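You operate a simulated robot arm through the tools that you are given. There is no shell and no other tool. Be economical: measure what you need, move in short steps, check, and stop when the job is done.

You are at the controls of a simulated robot arm. One attempt, no reset.

TASK
Peel the liner off the clamped black panel, then free the panel.
Fine: peel while the vice holds it; liner into the grey tray, panel on the bench between the vice and that tray.
Where things are to end (x, y in the base frame): black panel within 50 mm of [510, 20].
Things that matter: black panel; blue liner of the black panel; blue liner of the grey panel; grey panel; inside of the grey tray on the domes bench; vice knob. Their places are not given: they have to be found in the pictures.

The check looks at the end state, three seconds after you hand in, the way a careful person would. Anything else that was tipped, shoved, dropped, spilled or broken makes it a failure.

THE ROBOT
A 7-joint arm with a two-finger parallel gripper, fixed in place. Base frame: the origin is at the foot of the arm, x ahead of it, y to its left, z up; the work surface is at about z = 800. Lengths are in mm, angles in rad, forces in N, time in s.
With the tool pointing down near the work surface it reaches from about 300 to 700 mm from the base axis. Its first joint turns from -1.152 to 1.152 rad. Payload 1.57 kg.
The tool frame sits at the grasp point between the pads (the TCP): z along the fingers, y along the line on which they close. The tips reach 30 mm beyond it. The gripper opens to 110 mm. The fingers are 24 mm wide and 12 mm thick; the gripper's body (48 by 112 mm) begins 78 mm behind the TCP.
Orientation is told as [roll, pitch, yaw] about the base's x, y, z axes, in that order, counted from this pose: with the fingers straight down and closing along the base's y, the tool's x points along the base's -x, its y along +y and its z along -z.

THE INTERFACE
- The arm moves only by the tool arm_command. Its argument "deltas" is a list of rows, each a list of 3 entries, a list of its own where there are three numbers: the turn, a rotation vector about the tool's x, y, z in rad, then the shift along the tool's x, y, z in mm, then the gripper command, from -1 (fully open) to 1 (shut), values between in proportion. In form: [[[wx, wy, wz], [x, y, z], jaw], ...]. A call has 1 to 10 rows; each row shifts and turns the commanded pose from where the row before left it, along the tool's axes as they then stand. A row lasts 0.2 s, in which the tool goes at most 50 mm and 0.15 rad; a call with a longer step from one row to the next is refused whole, and so is a gripper value outside its range. Where a pose cannot be reached the arm comes as near as it can. A force on the tool above 50 N (or 10 N above the force at the start of the call, whichever is more), or a blocked arm, ends the call early, and 0.2 s more pass. Each finger travels about 108 mm/s and halts on what it meets, pressing with about 42 N; the grip force reading is that of the motor and also rises with nothing between the fingers. The clock runs only during rows and for 0.2 s after the last one: add rows that do not move to give the fingers time. It gives the time, the measured TCP pose, the force on the tool (base axes), the opening and the grip force at its end, in the units of the frame above (readings bear some noise), with the torque about the TCP (base axes, N m) and any sound that the robot's microphone picked up, and new pictures: "views" is both (left out), scene, wrist or none.
- Cameras (640 x 400 px; columns grow to the right, rows downward): "scene" is fixed at [179.1, -396.5, 1400.6]; the picture's right is [0.69, -0.72, 0.00], its down [-0.49, -0.47, -0.73] and it looks along [0.53, 0.51, -0.68] (base axes); focal length 282 px, centre (320, 200). "wrist" rides on the gripper at [70, 16, -141] in the tool frame; the picture's right is [-0.23, 0.97, 0.00], its down [-0.86, -0.20, -0.48] and it looks along [-0.47, -0.11, 0.88] (tool axes); focal length 222 px, centre (320, 200).
- pixel_to_xyz(camera, pixels): for up to 12 pixels [column, row] of the newest picture of that camera ("zoom" is the newest enlarged one), the place [x, y, z] in the base frame of the surface seen there, good to about 2 mm, but the place of the scene camera against the robot may be out by one fixed shift of up to 25 mm in any direction. The clock stands still meanwhile.
- inspect(camera, box): a new picture of the part [left, top, right, bottom] of that camera's present view, enlarged. The clock stands still meanwhile.
- hand_in(): hands the job in; it is judged then, once.

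Go step by step. Measure first, check grasps and placings, and put right what went wrong. The budget is 80 turns and 200 pictures, counting those below and the enlarged ones. Unless the task says otherwise, let go and move clear before handing in, and close with one line.

The tools are called after "Request:" by a JSON object that holds its "fn" and its "kwargs". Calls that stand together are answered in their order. arm_command: Moves the arm, as the interface text tells. Its arguments: {"type":"object","properties":{"deltas":{"type":"array","items":{"type":"array"}},"views":{"type":"string","enum":["both","scene","wrist","none"]}},"required":["deltas"]} The other tools are called the same way: pixel_to_xyz (camera, pixels) gives the place of the surface under pixels of a picture; inspect (camera, box) takes an enlarged picture of a part of a camera's view; hand_in () hands the job in.

At the start:

```text
time: 0.0
tool_pos: [391.8, -178.5, 1188.6]
ee_rot: [0.0, 0.0, -0.001]
ft_force: [-0.9, 0.5, 0.6]
ft_torque: [-0.02, 0.0, 0.04]
finger_gap: 110.0
gripper_force: 0.2
```

scene: 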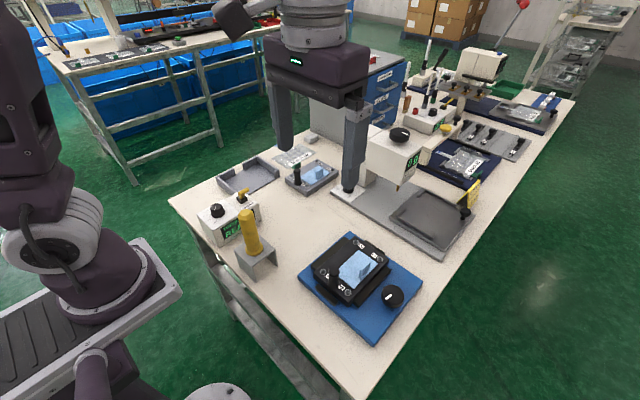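
wrist: 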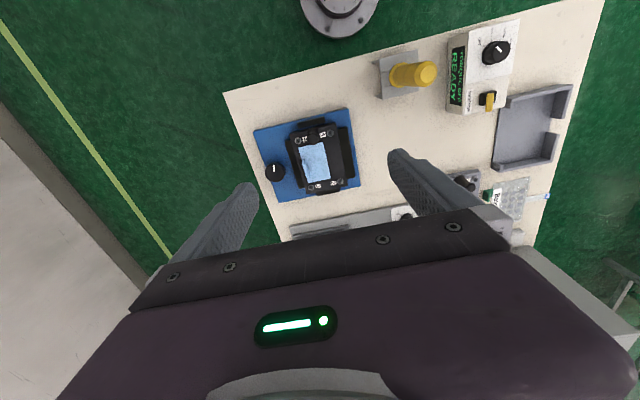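

The scene shows a vice on a blue base (scene ~360,280) with a black panel and blue liner, a knob at (392,297), and a grey tray at (248,175). I'll zoom in first.

Request:
{"fn": "inspect", "kwargs": {"camera": "scene", "box": [290, 220, 430, 350]}}

Request:
{"fn": "inspect", "kwargs": {"camera": "wrist", "box": [240, 90, 380, 220]}}

Request:
{"fn": "inspect", "kwargs": {"camera": "scene", "box": [180, 120, 360, 270]}}

Request:
{"fn": "pixel_to_xyz", "kwargs": {"camera": "wrist", "pixels": [[315, 162], [275, 171], [325, 134], [326, 187], [345, 155], [293, 160], [258, 132], [275, 200], [346, 110], [356, 185], [525, 130], [463, 185]]}}

Request:
{"fn": "pixel_to_xyz", "kwargs": {"camera": "scene", "pixels": [[356, 268], [392, 297], [248, 178], [316, 173], [220, 180], [250, 158], [278, 175], [240, 193], [296, 174], [345, 240], [388, 255], [348, 300]]}}

```text
3.08 times, centred on (360, 285) of scene
```

zoom: 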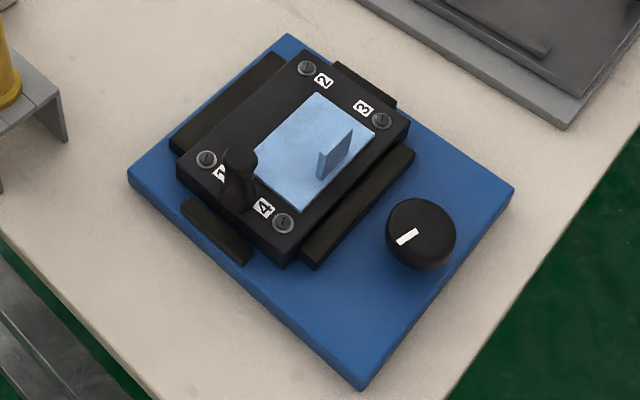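

```text
3.08 times, centred on (310, 155) of wrist
```

zoom: 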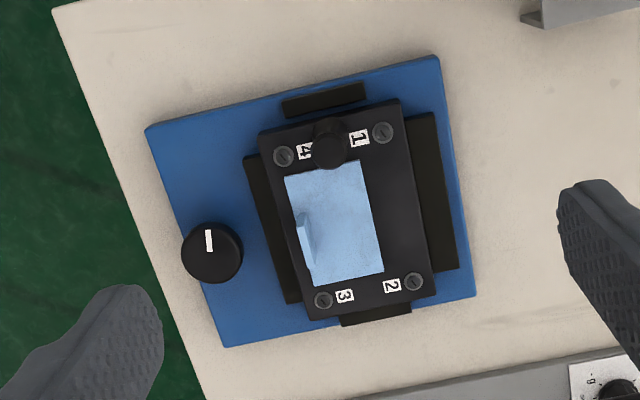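

```text
2.67 times, centred on (270, 195) of scene
```

zoom: 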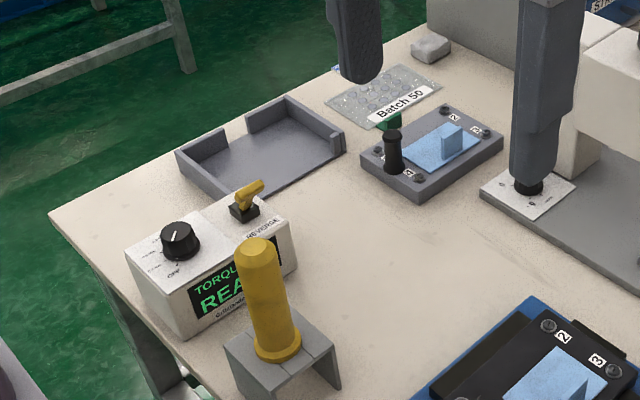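

```text
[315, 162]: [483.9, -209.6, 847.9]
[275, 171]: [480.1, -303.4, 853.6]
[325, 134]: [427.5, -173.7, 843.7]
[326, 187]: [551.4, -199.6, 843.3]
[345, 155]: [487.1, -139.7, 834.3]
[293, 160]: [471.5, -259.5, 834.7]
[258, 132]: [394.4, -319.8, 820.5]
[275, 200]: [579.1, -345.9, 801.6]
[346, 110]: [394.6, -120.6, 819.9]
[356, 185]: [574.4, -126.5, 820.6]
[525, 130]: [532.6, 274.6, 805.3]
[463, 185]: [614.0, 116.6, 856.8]
```

```text
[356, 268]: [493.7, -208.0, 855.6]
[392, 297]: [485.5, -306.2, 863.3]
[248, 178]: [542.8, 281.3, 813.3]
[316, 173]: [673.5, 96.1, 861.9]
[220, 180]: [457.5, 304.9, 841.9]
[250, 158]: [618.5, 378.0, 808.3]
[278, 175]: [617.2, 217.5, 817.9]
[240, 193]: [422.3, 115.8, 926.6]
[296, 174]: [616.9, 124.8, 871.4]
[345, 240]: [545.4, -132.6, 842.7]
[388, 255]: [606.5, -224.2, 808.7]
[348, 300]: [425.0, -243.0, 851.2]
```

The black panel sits near (487,-195), its top at about z 843, with an upright tab on the liner and the vice knob near (480,-303). I'll go down for a closer look.

Request:
{"fn": "arm_command", "kwargs": {"deltas": [[[0, 0, 0], [0, -10, 45], -1], [[0, 0, 0], [0, -10, 45], -1], [[0, 0, 0], [0, -10, 45], -1], [[0, 0, 0], [0, -5, 35], -1], [[0, 0, 0], [0, 0, 0], -1]], "views": "wrist"}}

```text
time: 1.2
tool_pos: [388.9, -213.6, 1021.2]
ee_rot: [0.001, 0.001, 0.0]
ft_force: [0.6, 0.0, 0.0]
ft_torque: [0.02, 0.02, 0.0]
finger_gap: 109.8
gripper_force: 0.0
```

wrist: 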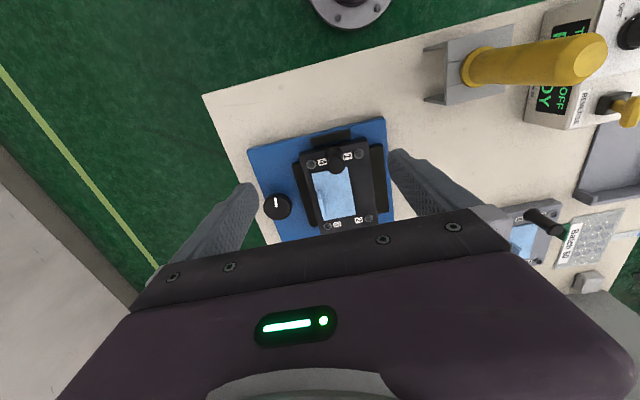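

The panel is in view around (335,185). I'll zoom in for detail.

Request:
{"fn": "inspect", "kwargs": {"camera": "wrist", "box": [250, 130, 410, 235]}}

```text
3.81 times, centred on (330, 182) of wrist
```

zoom: 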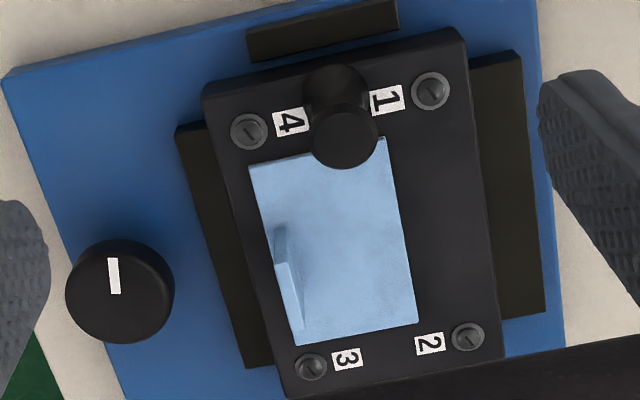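

Request:
{"fn": "pixel_to_xyz", "kwargs": {"camera": "zoom", "pixels": [[290, 295], [295, 320], [281, 275], [280, 240], [250, 170], [385, 142], [415, 320], [298, 342], [208, 90], [462, 35], [502, 352], [345, 142]]}}

Request:
{"fn": "pixel_to_xyz", "kwargs": {"camera": "zoom", "pixels": [[120, 285], [120, 245], [118, 320], [80, 285], [165, 285], [245, 360], [180, 140], [520, 60], [545, 310], [320, 30], [285, 390], [60, 240]]}}

```text
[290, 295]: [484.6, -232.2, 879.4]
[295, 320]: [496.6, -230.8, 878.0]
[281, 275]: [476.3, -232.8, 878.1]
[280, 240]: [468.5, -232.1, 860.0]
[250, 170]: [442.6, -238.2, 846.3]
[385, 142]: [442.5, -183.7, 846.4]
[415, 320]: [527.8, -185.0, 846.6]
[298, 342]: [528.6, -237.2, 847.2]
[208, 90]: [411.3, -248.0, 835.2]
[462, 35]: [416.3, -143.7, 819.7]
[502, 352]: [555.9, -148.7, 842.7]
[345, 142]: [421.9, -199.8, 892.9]
```

```text
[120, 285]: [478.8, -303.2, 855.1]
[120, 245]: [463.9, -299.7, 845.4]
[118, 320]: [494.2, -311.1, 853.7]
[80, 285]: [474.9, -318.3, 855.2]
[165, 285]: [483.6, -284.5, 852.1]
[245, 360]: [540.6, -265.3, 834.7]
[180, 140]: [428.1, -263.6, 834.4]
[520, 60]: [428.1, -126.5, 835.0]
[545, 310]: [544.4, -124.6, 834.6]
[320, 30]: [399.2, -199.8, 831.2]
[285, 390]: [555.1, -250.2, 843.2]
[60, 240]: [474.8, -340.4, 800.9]
```

Everything is axis-aligned: the panel covers x 411..557 and y -250..-146, and the tab is at about (485,-232), z 846–879. I'll move above the tab with a partly closed gripper.

Request:
{"fn": "arm_command", "kwargs": {"deltas": [[[0, 0, 0], [-35, -6, 15], 0.3], [[0, 0, 0], [-35, -6, 20], 0.3], [[0, 0, 0], [-27, -6, 30], 0.3], [[0, 0, 0], [0, 0, 26], 0.3], [[0, 0, 0], [0, 0, 0], 0.3]], "views": "both"}}

```text
time: 2.4
tool_pos: [488.3, -233.4, 927.0]
ee_rot: [-0.001, -0.001, 0.001]
ft_force: [-0.5, 0.2, 0.1]
ft_torque: [0.02, 0.0, 0.02]
finger_gap: 38.7
gripper_force: 0.0
```

scene: 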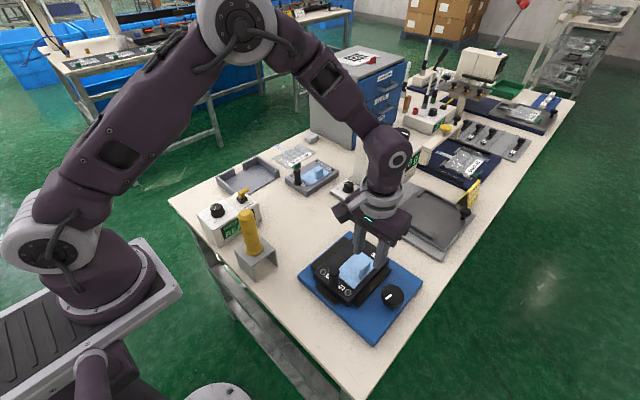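
wrist: 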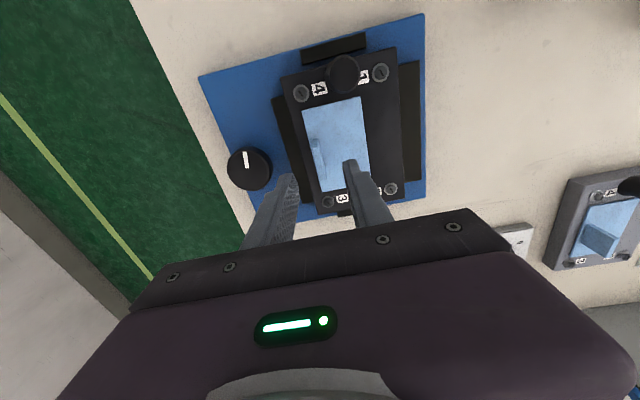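

The tab appears between the fingers, at (316,150). I'll measure it once more before going down.

Request:
{"fn": "inspect", "kwargs": {"camera": "wrist", "box": [260, 90, 400, 220]}}

Request:
{"fn": "pixel_to_xyz", "kwargs": {"camera": "wrist", "pixels": [[316, 150], [315, 142], [318, 158], [312, 148], [320, 150]]}}

```text
3.08 times, centred on (330, 155) of wrist
```

zoom: 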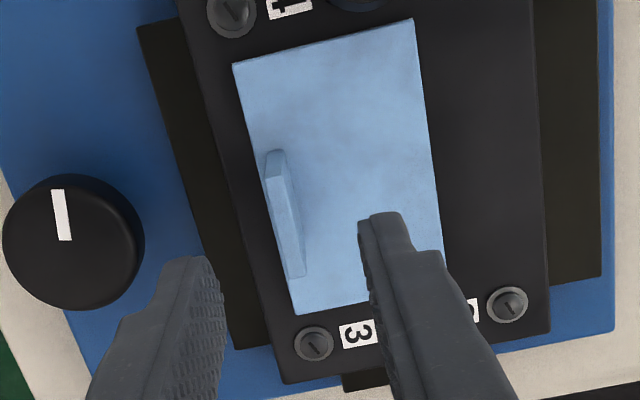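

```text
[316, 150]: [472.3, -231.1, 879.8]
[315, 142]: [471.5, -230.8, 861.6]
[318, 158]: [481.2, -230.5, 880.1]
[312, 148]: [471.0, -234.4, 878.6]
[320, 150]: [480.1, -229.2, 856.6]
```

The tab is at y≈-232 and spans x 470–500. I'll go down to z≈882, which leaves the tips about 6 mm above the liner, and close.

Request:
{"fn": "arm_command", "kwargs": {"deltas": [[[0, 0, 0], [2, 1, 20], 0.3], [[0, 0, 0], [0, 0, 15], 0.3], [[0, 0, 0], [0, 0, 10], 0.3], [[0, 0, 0], [0, 0, 0], 0.6], [[0, 0, 0], [0, 0, 0], 1], [[0, 0, 0], [0, 0, 0], 1]], "views": "wrist"}}

```text
time: 3.8
tool_pos: [485.2, -231.8, 884.5]
ee_rot: [0.0, 0.0, 0.001]
ft_force: [0.4, -0.2, -0.2]
ft_torque: [0.01, 0.0, 0.0]
finger_gap: 4.4
gripper_force: 25.2
heard: snap
```

wrist: 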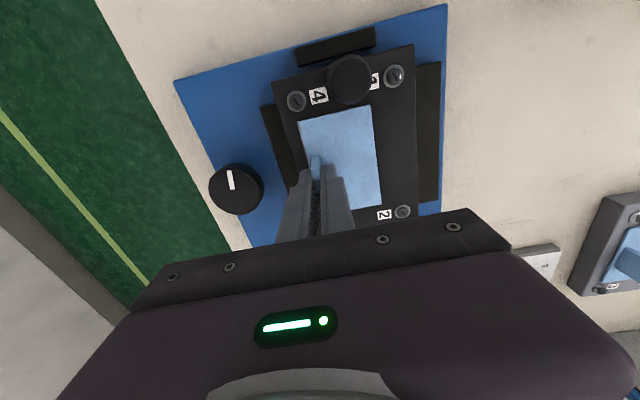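

The tab is held (gap 4.4 mm), with a "snap" heard. I'll start peeling gently, upward and a little toward +y.

Request:
{"fn": "arm_command", "kwargs": {"deltas": [[[0, 0, 0], [0, 0, -4], 1], [[0, 0, 0], [0, 1, -4], 1], [[0, 0, 0], [0, 2, -4], 1]], "views": "both"}}

Request:
{"fn": "inspect", "kwargs": {"camera": "wrist", "box": [250, 50, 430, 240]}}

Request:
{"fn": "inspect", "kwargs": {"camera": "scene", "box": [290, 220, 430, 350]}}

```text
time: 4.6
tool_pos: [487.3, -228.1, 895.0]
ee_rot: [0.001, 0.001, -0.001]
ft_force: [0.0, 0.5, -0.1]
ft_torque: [0.02, 0.01, 0.02]
finger_gap: 4.4
gripper_force: 25.7
```

scene: 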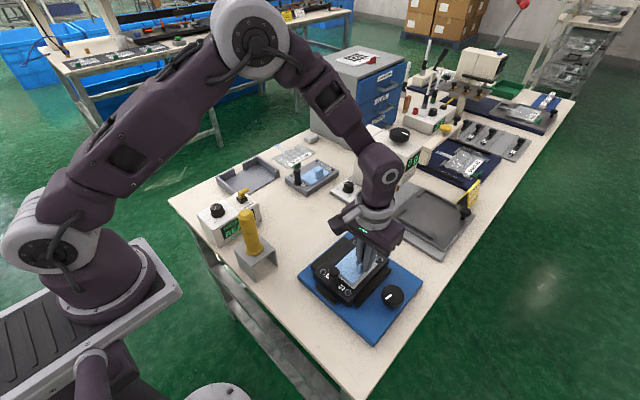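
wrist: 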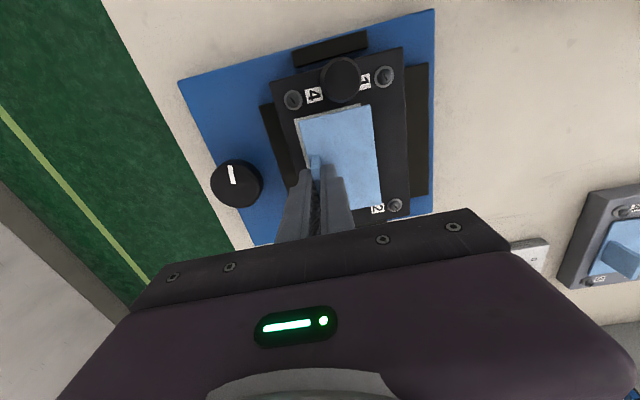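

```text
2.11 times, centred on (340, 145) of wrist
```

zoom: 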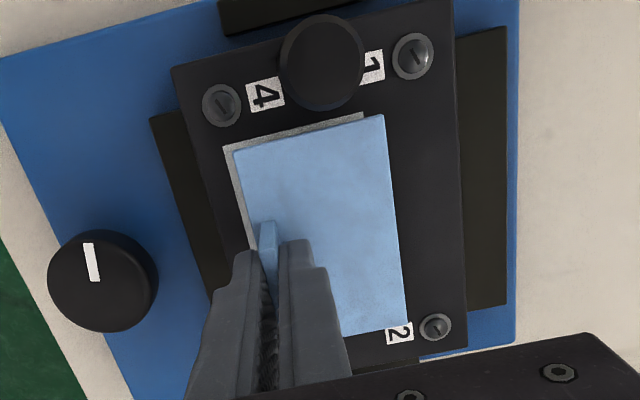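

```text
3.08 times, centred on (360, 285) of scene
```

zoom: 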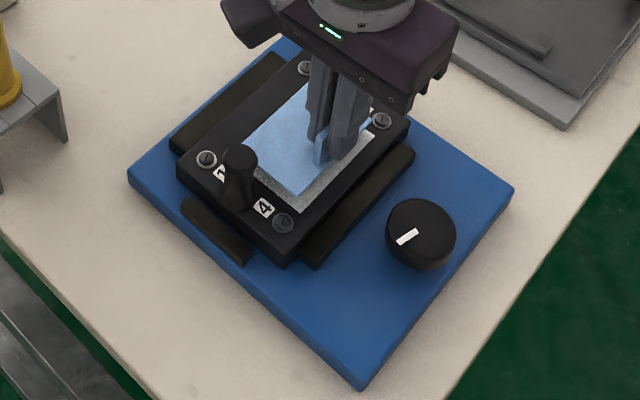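

The liner has come off rigidly and is in the grip, with the white window visible beneath it. I'll raise it straight up and measure the tray.

Request:
{"fn": "arm_command", "kwargs": {"deltas": [[[0, 0, 0], [0, 0, -30], 1], [[0, 0, 0], [0, 0, -40], 1], [[0, 0, 0], [0, 0, -40], 1], [[0, 0, 0], [0, 0, -40], 1], [[0, 0, 0], [0, 0, 0], 1]], "views": "both"}}

Request:
{"fn": "inspect", "kwargs": {"camera": "scene", "box": [190, 120, 350, 270]}}

Request:
{"fn": "pixel_to_xyz", "kwargs": {"camera": "scene", "pixels": [[219, 178], [233, 194], [262, 191], [279, 176], [258, 158], [247, 177], [400, 134], [355, 195], [247, 212], [380, 165], [243, 190], [296, 166]]}}

```text
time: 5.8
tool_pos: [487.1, -227.8, 1048.2]
ee_rot: [0.001, 0.0, 0.001]
ft_force: [0.3, 0.9, -0.3]
ft_torque: [0.03, 0.01, -0.03]
finger_gap: 4.5
gripper_force: 24.9
```

scene: 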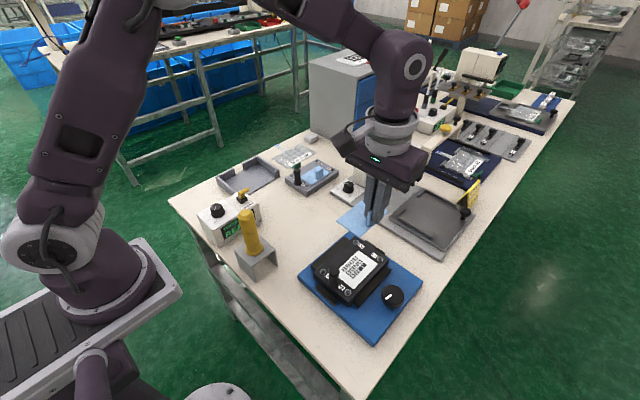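
wrist: 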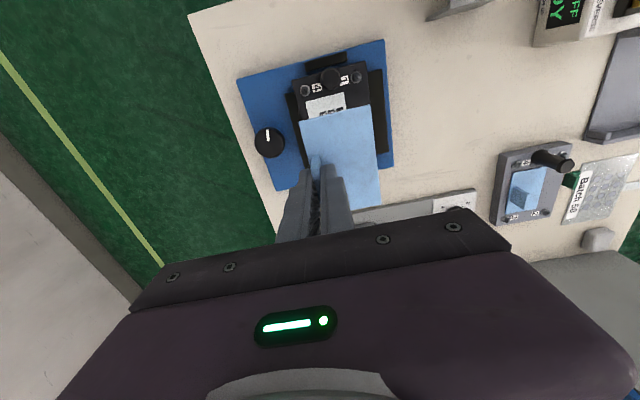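

```text
2.67 times, centred on (270, 195) of scene
```

zoom: 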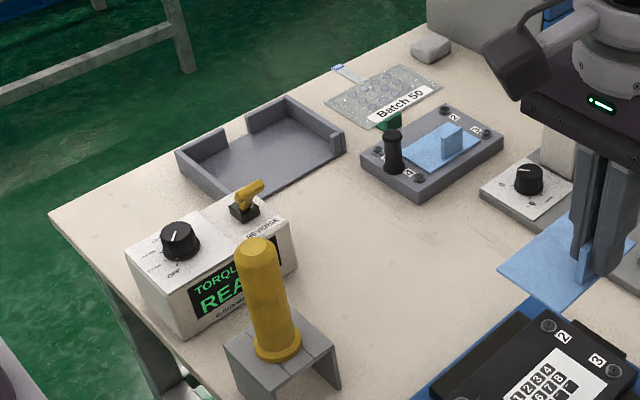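

```text
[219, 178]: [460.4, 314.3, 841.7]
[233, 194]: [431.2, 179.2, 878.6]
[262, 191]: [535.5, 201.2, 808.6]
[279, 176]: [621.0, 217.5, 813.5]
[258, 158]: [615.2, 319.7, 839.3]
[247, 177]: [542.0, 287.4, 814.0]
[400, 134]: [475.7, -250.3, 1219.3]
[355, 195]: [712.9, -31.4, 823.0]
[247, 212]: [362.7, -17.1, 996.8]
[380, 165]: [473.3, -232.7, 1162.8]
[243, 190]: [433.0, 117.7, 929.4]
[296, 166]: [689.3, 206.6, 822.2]
```

The tray is at roughly x 455–615, y 205–320. I'll carry the liner over at this height and look again nearby.

Request:
{"fn": "arm_command", "kwargs": {"deltas": [[[0, 0, 0], [0, 20, -5], 1], [[0, 0, 0], [0, 40, -5], 1], [[0, 0, 0], [0, 45, 0], 1], [[0, 0, 0], [0, 45, 0], 1], [[0, 0, 0], [0, 45, 0], 1], [[0, 0, 0], [0, 45, 0], 1], [[0, 0, 0], [0, 45, 0], 1], [[0, 0, 0], [0, 45, 0], 1], [[0, 0, 0], [0, 30, 0], 1], [[0, 0, 0], [0, 15, 0], 1]], "views": "both"}}

```text
time: 8.0
tool_pos: [486.2, 149.2, 1055.0]
ee_rot: [0.001, 0.0, 0.001]
ft_force: [0.1, 0.2, -0.5]
ft_torque: [-0.04, 0.03, -0.03]
finger_gap: 4.4
gripper_force: 24.5
```

scene: 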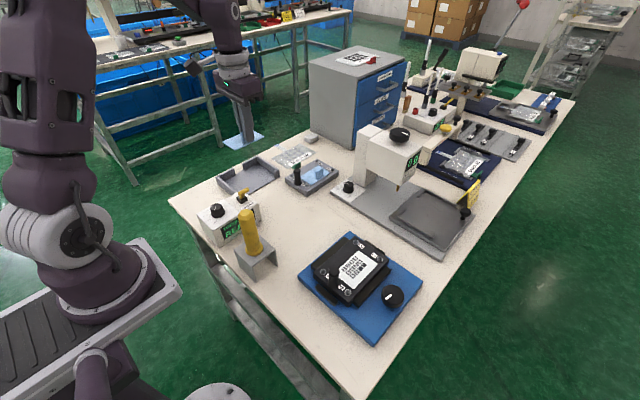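
wrist: 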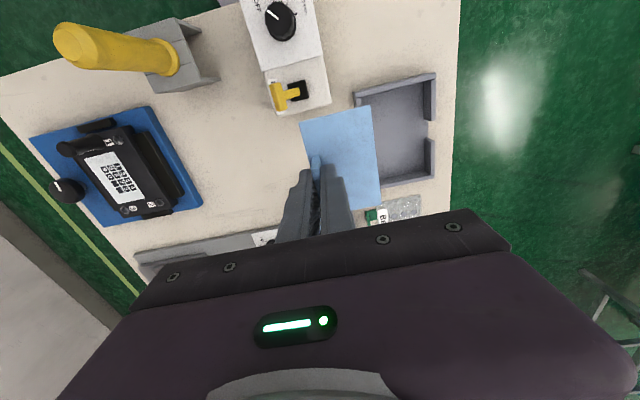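

Request:
{"fn": "inspect", "kwargs": {"camera": "wrist", "box": [330, 60, 460, 220]}}

Request:
{"fn": "pixel_to_xyz", "kwargs": {"camera": "wrist", "pixels": [[405, 130], [358, 93], [434, 76], [434, 178], [388, 184], [432, 100], [430, 150], [376, 93], [390, 160], [372, 188], [374, 107], [318, 165]]}}

```text
2.50 times, centred on (395, 140) of wrist
```

zoom: 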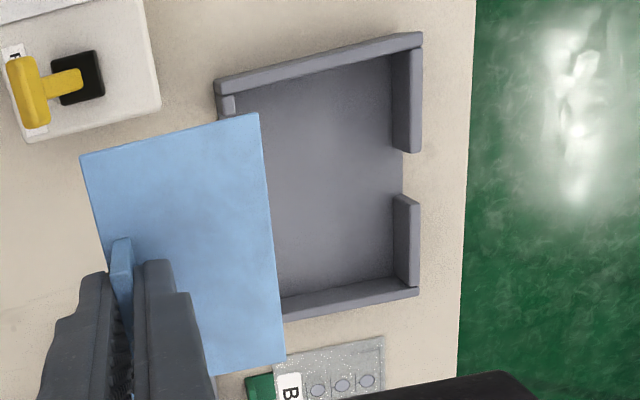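

```text
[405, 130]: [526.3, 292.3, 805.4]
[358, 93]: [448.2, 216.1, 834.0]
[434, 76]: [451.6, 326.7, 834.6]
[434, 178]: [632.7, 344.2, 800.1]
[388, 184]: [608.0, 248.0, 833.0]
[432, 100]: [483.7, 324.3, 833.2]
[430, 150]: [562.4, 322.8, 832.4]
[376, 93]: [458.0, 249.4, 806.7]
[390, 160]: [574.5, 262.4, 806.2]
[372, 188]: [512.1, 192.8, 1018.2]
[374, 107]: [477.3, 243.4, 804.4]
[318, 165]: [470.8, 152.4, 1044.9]
```

The tray interior is about x 458–604, y 220–318, with its floor at z≈805. I'll go to TCP (531,248) and down to about z 865.

Request:
{"fn": "arm_command", "kwargs": {"deltas": [[[0, 0, 0], [-15, 33, 0], 1], [[0, 0, 0], [-15, 33, 0], 1], [[0, 0, 0], [-15, 33, 0], 1], [[0, 0, 0], [0, 0, 30], 1], [[0, 0, 0], [0, 0, 45], 1], [[0, 0, 0], [0, 0, 45], 1], [[0, 0, 0], [0, 0, 40], 1], [[0, 0, 0], [0, 0, 25], 1], [[0, 0, 0], [0, 0, 0], 1]], "views": "both"}}

```text
time: 10.0
tool_pos: [533.0, 244.9, 869.8]
ee_rot: [0.0, -0.001, 0.0]
ft_force: [0.0, -0.2, 0.0]
ft_torque: [-0.02, -0.03, -0.02]
finger_gap: 4.8
gripper_force: 25.5
```

scene: 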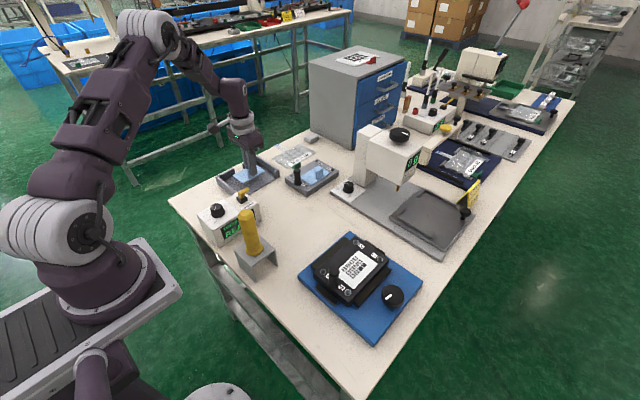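
wrist: 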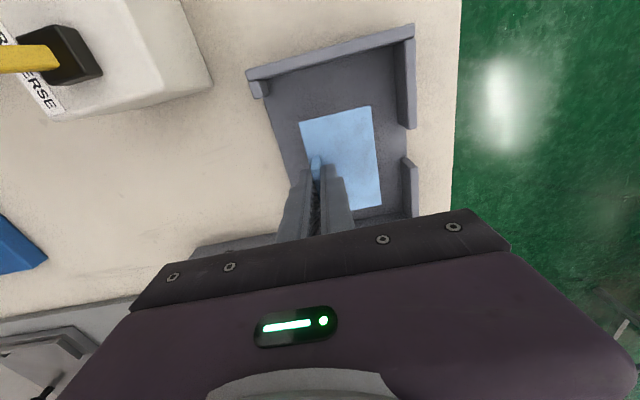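

The liner is inside the tray outline. I'll lower the last ~24 mm gently and release.

Request:
{"fn": "arm_command", "kwargs": {"deltas": [[[0, 0, 0], [0, 3, 10], 1], [[0, 0, 0], [0, 0, 8], 1], [[0, 0, 0], [0, 0, 3], 1], [[0, 0, 0], [0, 0, 2], 1], [[0, 0, 0], [0, 0, 0], 1]], "views": "wrist"}}

Request:
{"fn": "pixel_to_xyz", "kwargs": {"camera": "wrist", "pixels": [[345, 140], [345, 120], [365, 160]]}}

```text
time: 11.2
tool_pos: [532.5, 250.7, 846.9]
ee_rot: [0.0, 0.001, 0.001]
ft_force: [0.3, -1.1, -0.2]
ft_torque: [0.0, 0.0, 0.01]
finger_gap: 4.5
gripper_force: 24.9
```

wrist: 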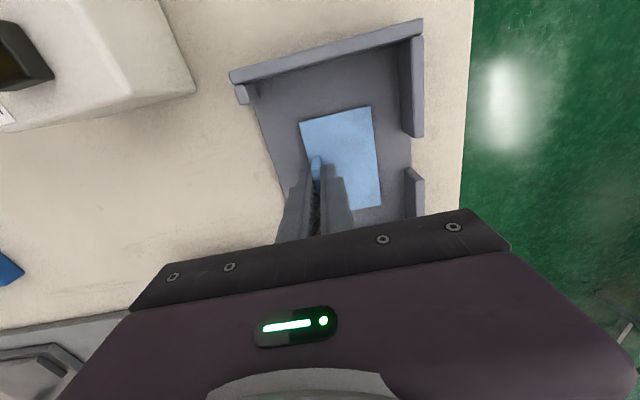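

```text
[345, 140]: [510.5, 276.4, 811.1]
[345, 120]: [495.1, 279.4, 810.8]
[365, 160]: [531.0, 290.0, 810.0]
```

The liner's top is at 810.5 and the floor at ~806, so the gap is only 1–2 mm. I'll lower 2 mm, open slightly and lift.

Request:
{"fn": "arm_command", "kwargs": {"deltas": [[[0, 0, 0], [0, 0, 2], 1], [[0, 0, 0], [0, 0, 0], 0.8], [[0, 0, 0], [0, 0, 0], 0.65], [[0, 0, 0], [0, 0, 0], 0.65], [[0, 0, 0], [0, 0, -20], 0.65], [[0, 0, 0], [0, 0, -40], 0.65], [[0, 0, 0], [0, 0, -45], 0.65], [[0, 0, 0], [0, 0, -45], 0.65]], "views": "wrist"}}

Request:
{"fn": "inspect", "kwargs": {"camera": "wrist", "box": [240, 60, 460, 220]}}

```text
time: 13.0
tool_pos: [532.1, 249.8, 998.5]
ee_rot: [0.001, 0.002, 0.0]
ft_force: [-1.0, -0.4, 0.5]
ft_torque: [-0.02, 0.02, 0.02]
finger_gap: 19.1
gripper_force: 0.2
```

wrist: 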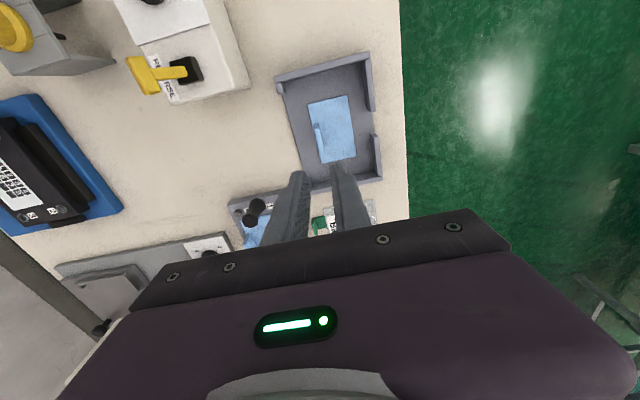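

```text
2.50 times, centred on (350, 140) of wrist
```

zoom: 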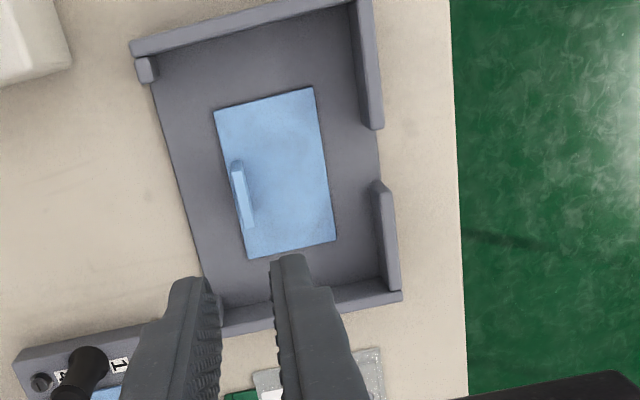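

The liner lies flat inside the tray. Next is the vice knob near (479,-303), so I'll travel back at height.

Request:
{"fn": "arm_command", "kwargs": {"deltas": [[[0, 0, 0], [0, -10, -40], 0.65], [[0, 0, 0], [5, -45, -10], 0.65], [[0, 0, 0], [6, -48, 0], 0.65], [[0, 0, 0], [6, -48, 0], 0.65], [[0, 0, 0], [6, -48, 0], 0.65], [[0, 0, 0], [6, -48, 0], 0.65], [[0, 0, 0], [6, -48, 0], 0.65], [[0, 0, 0], [6, -48, 0], 0.5], [[0, 0, 0], [6, -48, 0], 0.3], [[0, 0, 0], [6, -48, 0], 0.2]], "views": "none"}}

Request:
{"fn": "arm_command", "kwargs": {"deltas": [[[0, 0, 0], [0, -48, 0], 0.2], [[0, 0, 0], [0, -40, 10], 0.2], [[0, 0, 0], [10, -20, 30], 0.2], [[0, 0, 0], [20, 0, 20], 0.2], [[0, 0, 0], [0, 0, 0], 0.2]], "views": "wrist"}}

Request:
{"fn": "inspect", "kwargs": {"camera": "wrist", "box": [240, 60, 460, 220]}}

```text
time: 15.2
tool_pos: [477.6, -192.3, 1042.2]
ee_rot: [0.001, 0.001, 0.0]
ft_force: [0.6, 0.3, 0.0]
ft_torque: [0.05, -0.01, -0.02]
finger_gap: 44.0
gripper_force: 0.1
```

```text
time: 16.4
tool_pos: [446.3, -299.5, 983.7]
ee_rot: [-0.001, -0.001, 0.003]
ft_force: [-0.4, -0.2, -0.5]
ft_torque: [-0.03, -0.01, -0.01]
finger_gap: 44.4
gripper_force: 0.0
```

wrist: 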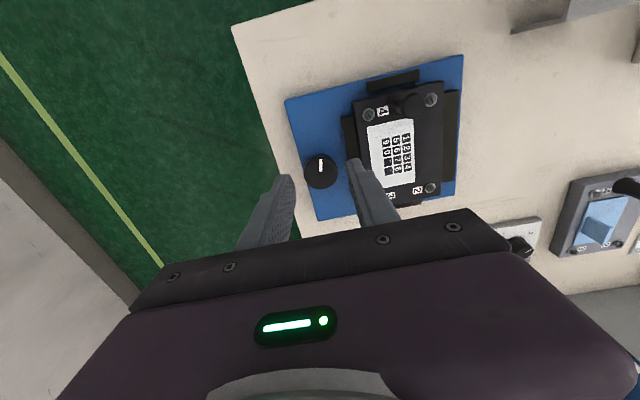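

```text
2.50 times, centred on (350, 140) of wrist
```

zoom: 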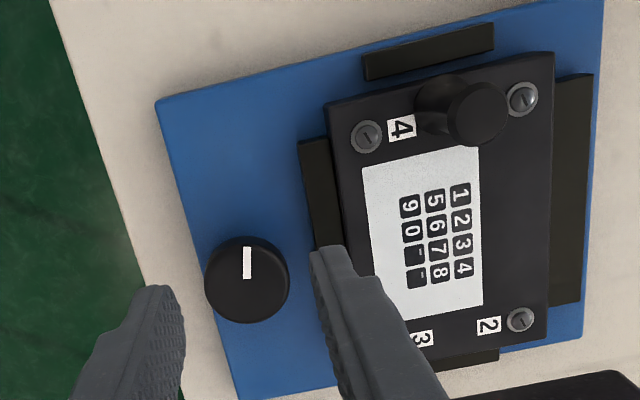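

Request:
{"fn": "pixel_to_xyz", "kwargs": {"camera": "zoom", "pixels": [[247, 265], [212, 275], [285, 275], [250, 315], [246, 245], [240, 290], [265, 290], [245, 239], [466, 105], [455, 78], [500, 105], [425, 100]]}}

Request:
{"fn": "pixel_to_xyz", "kwargs": {"camera": "zoom", "pixels": [[308, 150], [555, 80], [575, 295], [430, 60], [328, 105], [550, 58], [460, 355], [323, 125], [553, 100], [190, 130], [595, 60], [425, 45]]}}

```text
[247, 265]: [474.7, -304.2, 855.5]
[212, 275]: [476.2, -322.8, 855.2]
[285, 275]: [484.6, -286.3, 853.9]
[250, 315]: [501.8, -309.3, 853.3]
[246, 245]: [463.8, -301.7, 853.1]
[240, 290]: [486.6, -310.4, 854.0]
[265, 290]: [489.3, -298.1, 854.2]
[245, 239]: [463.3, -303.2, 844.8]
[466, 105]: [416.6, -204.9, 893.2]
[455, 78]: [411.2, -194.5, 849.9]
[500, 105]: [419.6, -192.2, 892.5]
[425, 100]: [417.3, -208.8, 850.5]
```

```text
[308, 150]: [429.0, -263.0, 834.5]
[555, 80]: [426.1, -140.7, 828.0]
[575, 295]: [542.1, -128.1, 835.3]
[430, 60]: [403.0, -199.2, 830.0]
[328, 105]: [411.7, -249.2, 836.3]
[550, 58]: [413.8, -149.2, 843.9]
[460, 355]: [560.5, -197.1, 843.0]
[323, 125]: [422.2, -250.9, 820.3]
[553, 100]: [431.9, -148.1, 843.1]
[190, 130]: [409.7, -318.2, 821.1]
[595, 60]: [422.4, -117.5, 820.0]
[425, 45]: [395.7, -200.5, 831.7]
```

The knob centre is (482,-304), about 38 mm across, top z 855. I'll centre on it, pre-turn the tool by 0.75 rad, and go down to z≈868 so the tips stay above the vice jaws.

Request:
{"fn": "arm_command", "kwargs": {"deltas": [[[0, 0, 0], [-36, -4, 0], 0.09], [[0, 0, 0.15], [0, 0, 20], 0.09], [[0, 0, 0.15], [0, 0, 20], 0.09], [[0, 0, 0.15], [0, 0, 15], 0.09], [[0, 0, 0.15], [0, 0, 10], 0.09], [[0, 0, 0.15], [0, 0, 0], 0.09], [[0, 0, 0], [0, 0, 0], 0.09]], "views": "both"}}

```text
time: 18.0
tool_pos: [483.1, -302.5, 919.9]
ee_rot: [-0.001, -0.001, -0.751]
ft_force: [-0.2, 0.0, -0.1]
ft_torque: [-0.03, 0.01, -0.01]
finger_gap: 49.9
gripper_force: 0.1
```

scene: 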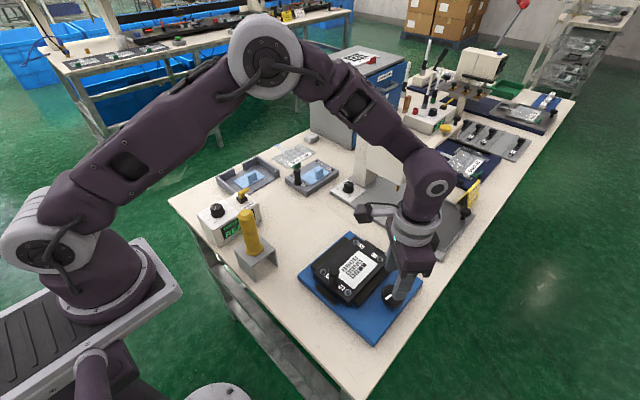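
wrist: 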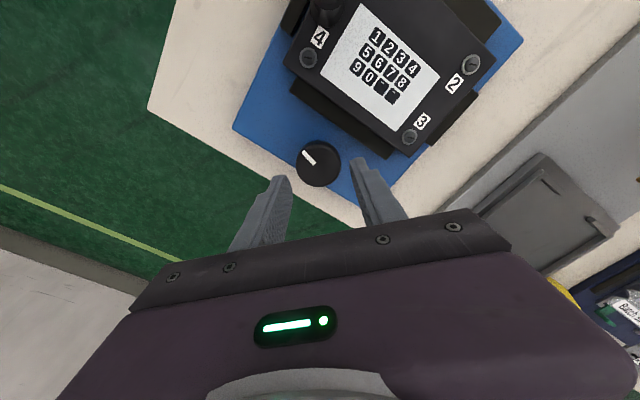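

The fingers straddle the knob (318,163). I'll go down to z≈868 and close.

Request:
{"fn": "arm_command", "kwargs": {"deltas": [[[0, 0, 0], [0, 0, 25], 0.09], [[0, 0, 0], [0, 0, 17], 0.09], [[0, 0, 0], [0, 0, 10], 0.09], [[0, 0, 0], [0, 0, 0], 0.25], [[0, 0, 0], [0, 0, 0], 0.5], [[0, 0, 0], [0, 0, 0], 0.5]], "views": "wrist"}}

```text
time: 18.7
tool_pos: [484.3, -302.4, 882.9]
ee_rot: [-0.002, -0.002, -0.747]
ft_force: [-3.2, 4.7, 15.7]
ft_torque: [-0.17, 0.29, 0.02]
finger_gap: 49.4
gripper_force: 0.0
stopped in row 3: the force on the tool passed its limit (the readings are from after the stop); the commanded pose is now the measured one
```

wrist: 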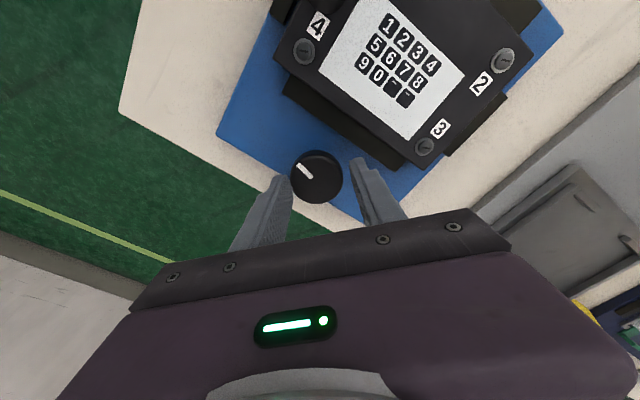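

A tip touched the knob: the left finger overlaps its rim at (290,180). I'll back up and measure the offset again.

Request:
{"fn": "arm_command", "kwargs": {"deltas": [[[0, 0, 0], [0, 0, -15], 0.0], [[0, 0, 0], [0, 0, 0], 0.0]], "views": "wrist"}}

Request:
{"fn": "inspect", "kwargs": {"camera": "wrist", "box": [240, 110, 400, 220]}}

```text
time: 19.3
tool_pos: [484.6, -302.9, 897.4]
ee_rot: [-0.001, -0.002, -0.75]
ft_force: [-1.0, -0.3, -0.5]
ft_torque: [0.01, -0.02, 0.01]
finger_gap: 55.1
gripper_force: 0.0
```

wrist: 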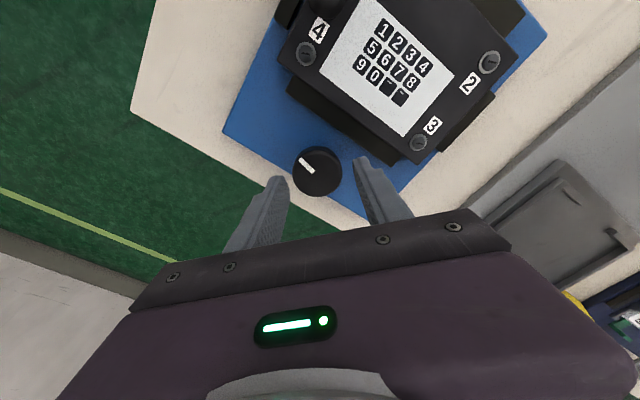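

```text
3.64 times, centred on (320, 165) of wrist
```

zoom: 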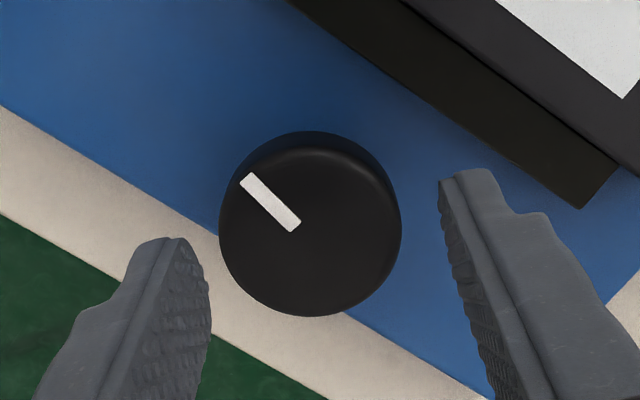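

Request:
{"fn": "pixel_to_xyz", "kwargs": {"camera": "zoom", "pixels": [[295, 225], [228, 225], [395, 225], [320, 310], [310, 155], [250, 280], [375, 280], [260, 170], [170, 245], [472, 172], [360, 170], [445, 190]]}}

```text
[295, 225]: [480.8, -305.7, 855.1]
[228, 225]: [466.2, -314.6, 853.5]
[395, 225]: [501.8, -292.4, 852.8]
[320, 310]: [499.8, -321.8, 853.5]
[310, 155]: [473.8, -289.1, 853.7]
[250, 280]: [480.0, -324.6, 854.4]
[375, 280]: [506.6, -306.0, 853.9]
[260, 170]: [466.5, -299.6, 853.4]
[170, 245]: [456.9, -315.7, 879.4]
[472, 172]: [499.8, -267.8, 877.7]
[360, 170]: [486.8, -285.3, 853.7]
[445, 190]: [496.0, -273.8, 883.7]
```

The knob fits a circle centred at (486,-306) with diameter about 42 mm. I'll recentre, open wider (62 mm) and go down.

Request:
{"fn": "arm_command", "kwargs": {"deltas": [[[0, 0, 0], [-3.1, -1.3, 0], -0.13], [[0, 0, 0], [0, 0, 0], -0.13], [[0, 0, 0], [0, 0, 14], -0.13], [[0, 0, 0], [0, 0, 8], -0.13], [[0, 0, 0], [0, 0, 7], -0.13], [[0, 0, 0], [0, 0, 0], 0.1], [[0, 0, 0], [0, 0, 0], 0.5], [[0, 0, 0], [0, 0, 0], 0.5]], "views": "wrist"}}

```text
time: 21.1
tool_pos: [486.5, -308.4, 868.2]
ee_rot: [-0.005, -0.001, -0.752]
ft_force: [-15.8, -20.3, -3.6]
ft_torque: [-0.85, 0.48, 0.05]
finger_gap: 45.2
gripper_force: 45.1
```

wrist: 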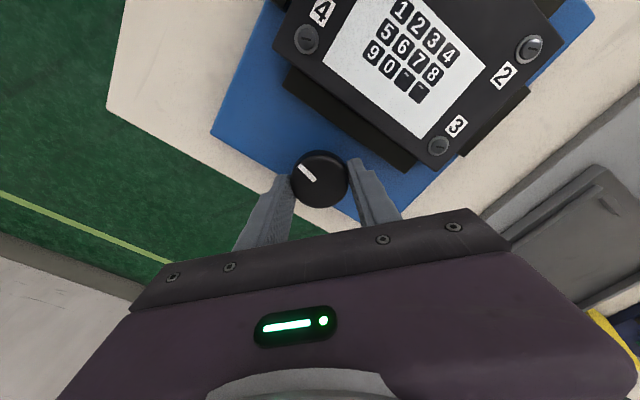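

The knob is gripped (gap 45 mm), with a side load of ~25 N from being off-centre. I'll shift 2 mm along -y of the tool to relieve it.

Request:
{"fn": "arm_command", "kwargs": {"deltas": [[[0, 0, 0], [0, -1.5, 0], 0.5], [[0, 0, 0], [0, 0, 0], 0.5]], "views": "none"}}

```text
time: 21.7
tool_pos: [485.9, -308.6, 868.0]
ee_rot: [-0.004, -0.003, -0.746]
ft_force: [-13.5, -20.9, 0.0]
ft_torque: [-0.39, 0.74, 0.02]
finger_gap: 45.3
gripper_force: 45.3
```

Request:
{"fn": "arm_command", "kwargs": {"deltas": [[[0, 0, 0], [0, -2.5, 0], 0.5], [[0, 0, 0], [0, 0, 0], 0.5]], "views": "none"}}

```text
time: 22.3
tool_pos: [485.3, -309.1, 867.5]
ee_rot: [-0.001, -0.001, -0.749]
ft_force: [-4.9, -10.2, -12.3]
ft_torque: [-0.62, -0.53, 0.05]
finger_gap: 45.0
gripper_force: 44.9
```

The side load has dropped to about 11 N. I'll now turn the knob counter-clockwise as seen from above (negative tool z), starting with a small turn.

Request:
{"fn": "arm_command", "kwargs": {"deltas": [[[0, 0, 0], [0, -1, 0], 0.5], [[0, 0, -0.1], [0, 0, 0], 0.5], [[0, 0, -0.1], [0, 0, 0], 0.5], [[0, 0, 0], [0, 0, 0], 0.5]], "views": "wrist"}}

Request:
{"fn": "inspect", "kwargs": {"camera": "wrist", "box": [240, 60, 460, 220]}}

```text
time: 23.3
tool_pos: [485.1, -309.2, 867.5]
ee_rot: [0.001, -0.002, -0.547]
ft_force: [17.6, 4.3, -25.9]
ft_torque: [0.0, -0.89, 0.01]
finger_gap: 44.9
gripper_force: 45.5
```

wrist: 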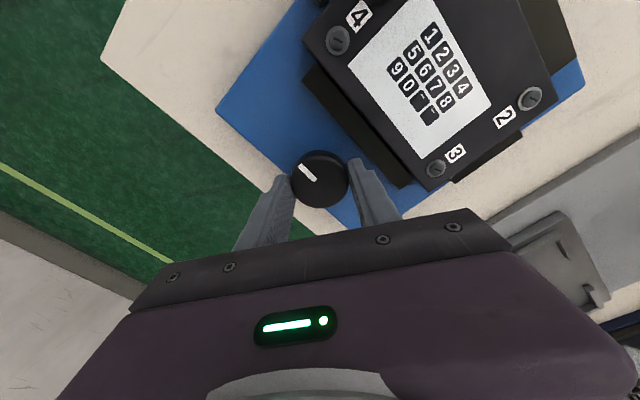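

```text
2.50 times, centred on (350, 140) of wrist
```

zoom: 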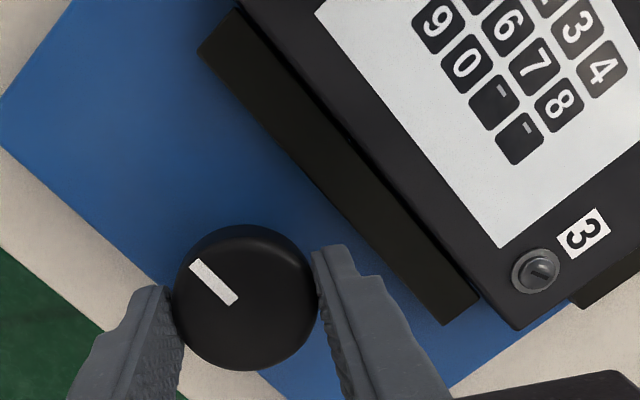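

The knob's pointer turned with the gripper. I'll make small relieving corrections and keep turning.

Request:
{"fn": "arm_command", "kwargs": {"deltas": [[[0, 0, -0.1], [-1, 1, 1], 0.5], [[0, 0, -0.1], [0, 0, 0], 0.5], [[0, 0, -0.1], [0, 0, 0], 0.5], [[0, 0, 0], [0, 0, 0], 0.5]], "views": "none"}}

```text
time: 24.3
tool_pos: [485.6, -308.1, 867.9]
ee_rot: [-0.001, -0.002, -0.247]
ft_force: [11.2, 16.1, 4.7]
ft_torque: [0.77, 0.29, -0.01]
finger_gap: 45.1
gripper_force: 45.2
```

Request:
{"fn": "arm_command", "kwargs": {"deltas": [[[0, 0, -0.12], [-0.5, 1.5, 0], 0.5], [[0, 0, -0.12], [0, 0.5, 0], 0.5], [[0, 0, -0.12], [0, 0, 0], 0.5], [[0, 0, 0], [0, 0, 0], 0.5]], "views": "both"}}

Request:
{"fn": "inspect", "kwargs": {"camera": "scene", "box": [290, 220, 430, 350]}}

Request:
{"fn": "inspect", "kwargs": {"camera": "wrist", "box": [240, 40, 460, 220]}}

```text
time: 25.3
tool_pos: [486.4, -308.8, 868.3]
ee_rot: [-0.004, 0.001, 0.113]
ft_force: [-0.5, 2.5, 11.5]
ft_torque: [-0.07, 0.31, -0.01]
finger_gap: 45.3
gripper_force: 44.9
```

scene: 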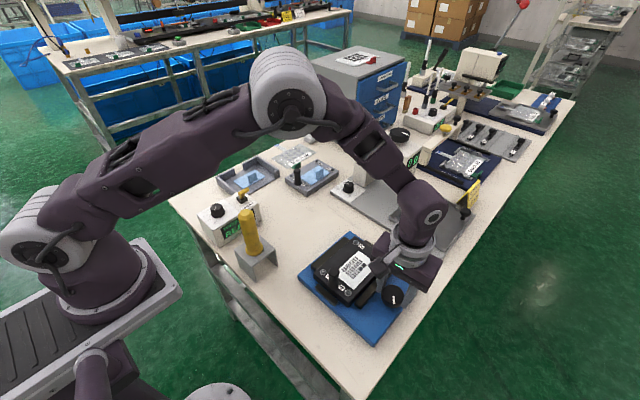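
wrist: 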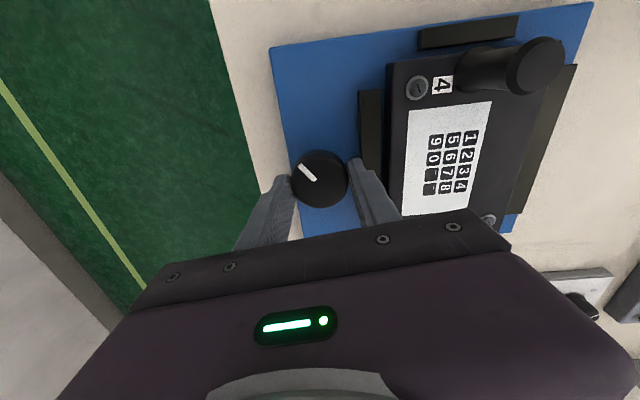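

```text
3.08 times, centred on (360, 285) of scene
```

zoom: 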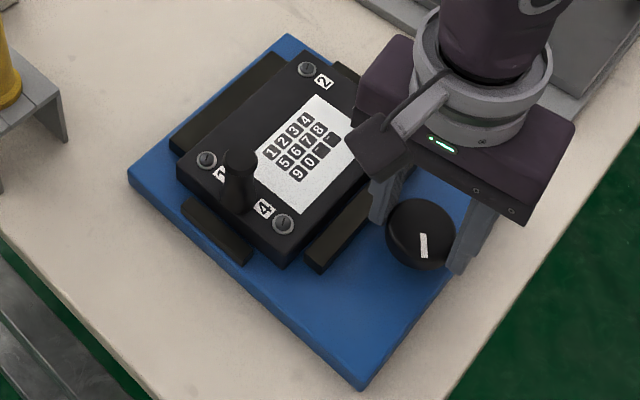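

```text
2.22 times, centred on (350, 130) of wrist
```

zoom: 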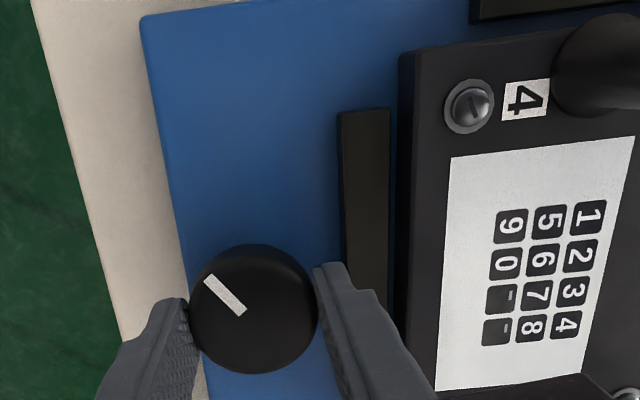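

The knob has turned ~0.86 rad counter-clockwise, and the near jaw seems further from the panel edge. I'll measure it.

Request:
{"fn": "pixel_to_xyz", "kwargs": {"camera": "zoom", "pixels": [[342, 160], [386, 160], [403, 160], [365, 130], [345, 220], [382, 240], [396, 240]]}}

```text
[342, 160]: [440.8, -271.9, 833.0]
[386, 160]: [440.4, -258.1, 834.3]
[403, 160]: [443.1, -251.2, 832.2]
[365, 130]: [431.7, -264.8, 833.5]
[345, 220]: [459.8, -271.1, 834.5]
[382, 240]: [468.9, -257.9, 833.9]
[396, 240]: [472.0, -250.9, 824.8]
```

The jaw has backed off ~6 mm, so counter-clockwise is the loosening direction. I'll keep turning while the readings stay low.

Request:
{"fn": "arm_command", "kwargs": {"deltas": [[[0, 0, -0.12], [0, 0, 0], 0.5], [[0, 0, -0.12], [0, 0, 0], 0.5], [[0, 0, -0.12], [0, 0, 0], 0.5], [[0, 0, 0], [0, 0, 0], 0.5]], "views": "wrist"}}

Request:
{"fn": "inspect", "kwargs": {"camera": "wrist", "box": [240, 40, 460, 220]}}

```text
time: 26.3
tool_pos: [485.3, -307.4, 868.2]
ee_rot: [-0.002, 0.001, 0.472]
ft_force: [-9.1, -0.9, 24.3]
ft_torque: [0.31, -0.02, -0.04]
finger_gap: 45.0
gripper_force: 44.9
```

wrist: 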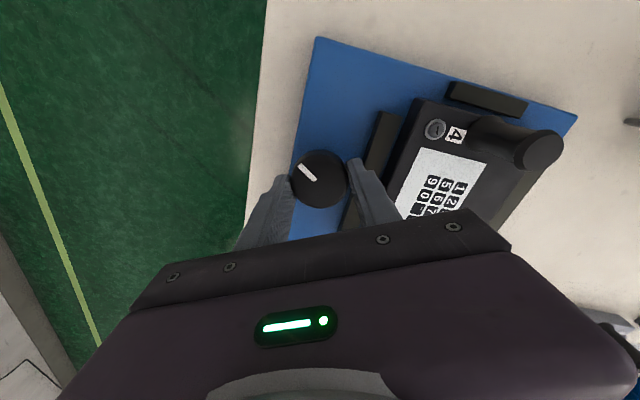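

```text
2.22 times, centred on (350, 130) of wrist
```

zoom: 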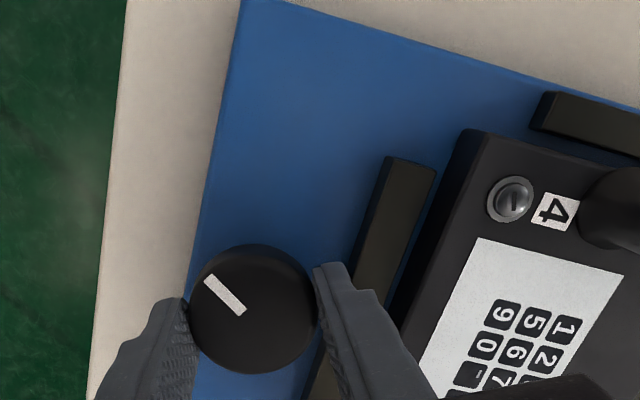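

Request:
{"fn": "pixel_to_xyz", "kwargs": {"camera": "zoom", "pixels": [[382, 190], [424, 190], [392, 170], [430, 175], [367, 250], [403, 265], [455, 190]]}}

```text
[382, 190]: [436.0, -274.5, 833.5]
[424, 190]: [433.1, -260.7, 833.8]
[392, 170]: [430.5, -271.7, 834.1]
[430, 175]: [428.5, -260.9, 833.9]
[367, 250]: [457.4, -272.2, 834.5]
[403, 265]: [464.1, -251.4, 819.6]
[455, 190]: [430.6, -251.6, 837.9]
```

The jaw gap is now ~9 mm. I'll turn a little more to find its stop, lifting 1 mm to ease the vertical load.

Request:
{"fn": "arm_command", "kwargs": {"deltas": [[[0, 0, -0.12], [0.5, 0, -1], 0.5], [[0, 0, -0.12], [0, 0, 0], 0.5], [[0, 0, -0.12], [0, 0, 0], 0.5], [[0, 0, -0.12], [0, 0, 0], 0.5], [[0, 0, 0], [0, 0, 0], 0.5]], "views": "wrist"}}

Request:
{"fn": "inspect", "kwargs": {"camera": "wrist", "box": [240, 40, 460, 220]}}

```text
time: 27.5
tool_pos: [484.7, -308.6, 868.0]
ee_rot: [-0.003, 0.002, 0.956]
ft_force: [-2.8, -8.4, -0.4]
ft_torque: [-0.01, -0.15, 0.01]
finger_gap: 44.8
gripper_force: 45.0
```

wrist: 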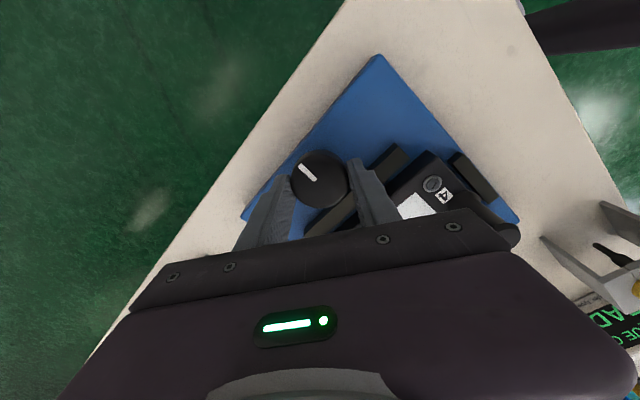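

```text
2.22 times, centred on (350, 130) of wrist
```

zoom: 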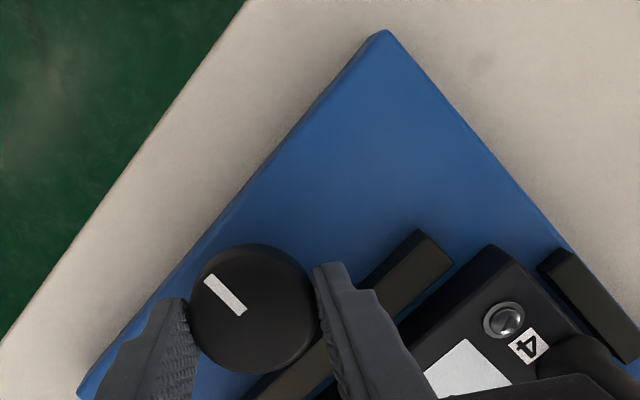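

Request:
{"fn": "pixel_to_xyz", "kwargs": {"camera": "zoom", "pixels": [[418, 233], [450, 258], [400, 262], [430, 280], [480, 260]]}}

```text
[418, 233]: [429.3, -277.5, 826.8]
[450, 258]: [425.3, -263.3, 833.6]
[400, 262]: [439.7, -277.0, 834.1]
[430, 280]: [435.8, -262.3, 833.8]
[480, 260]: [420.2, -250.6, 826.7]
```

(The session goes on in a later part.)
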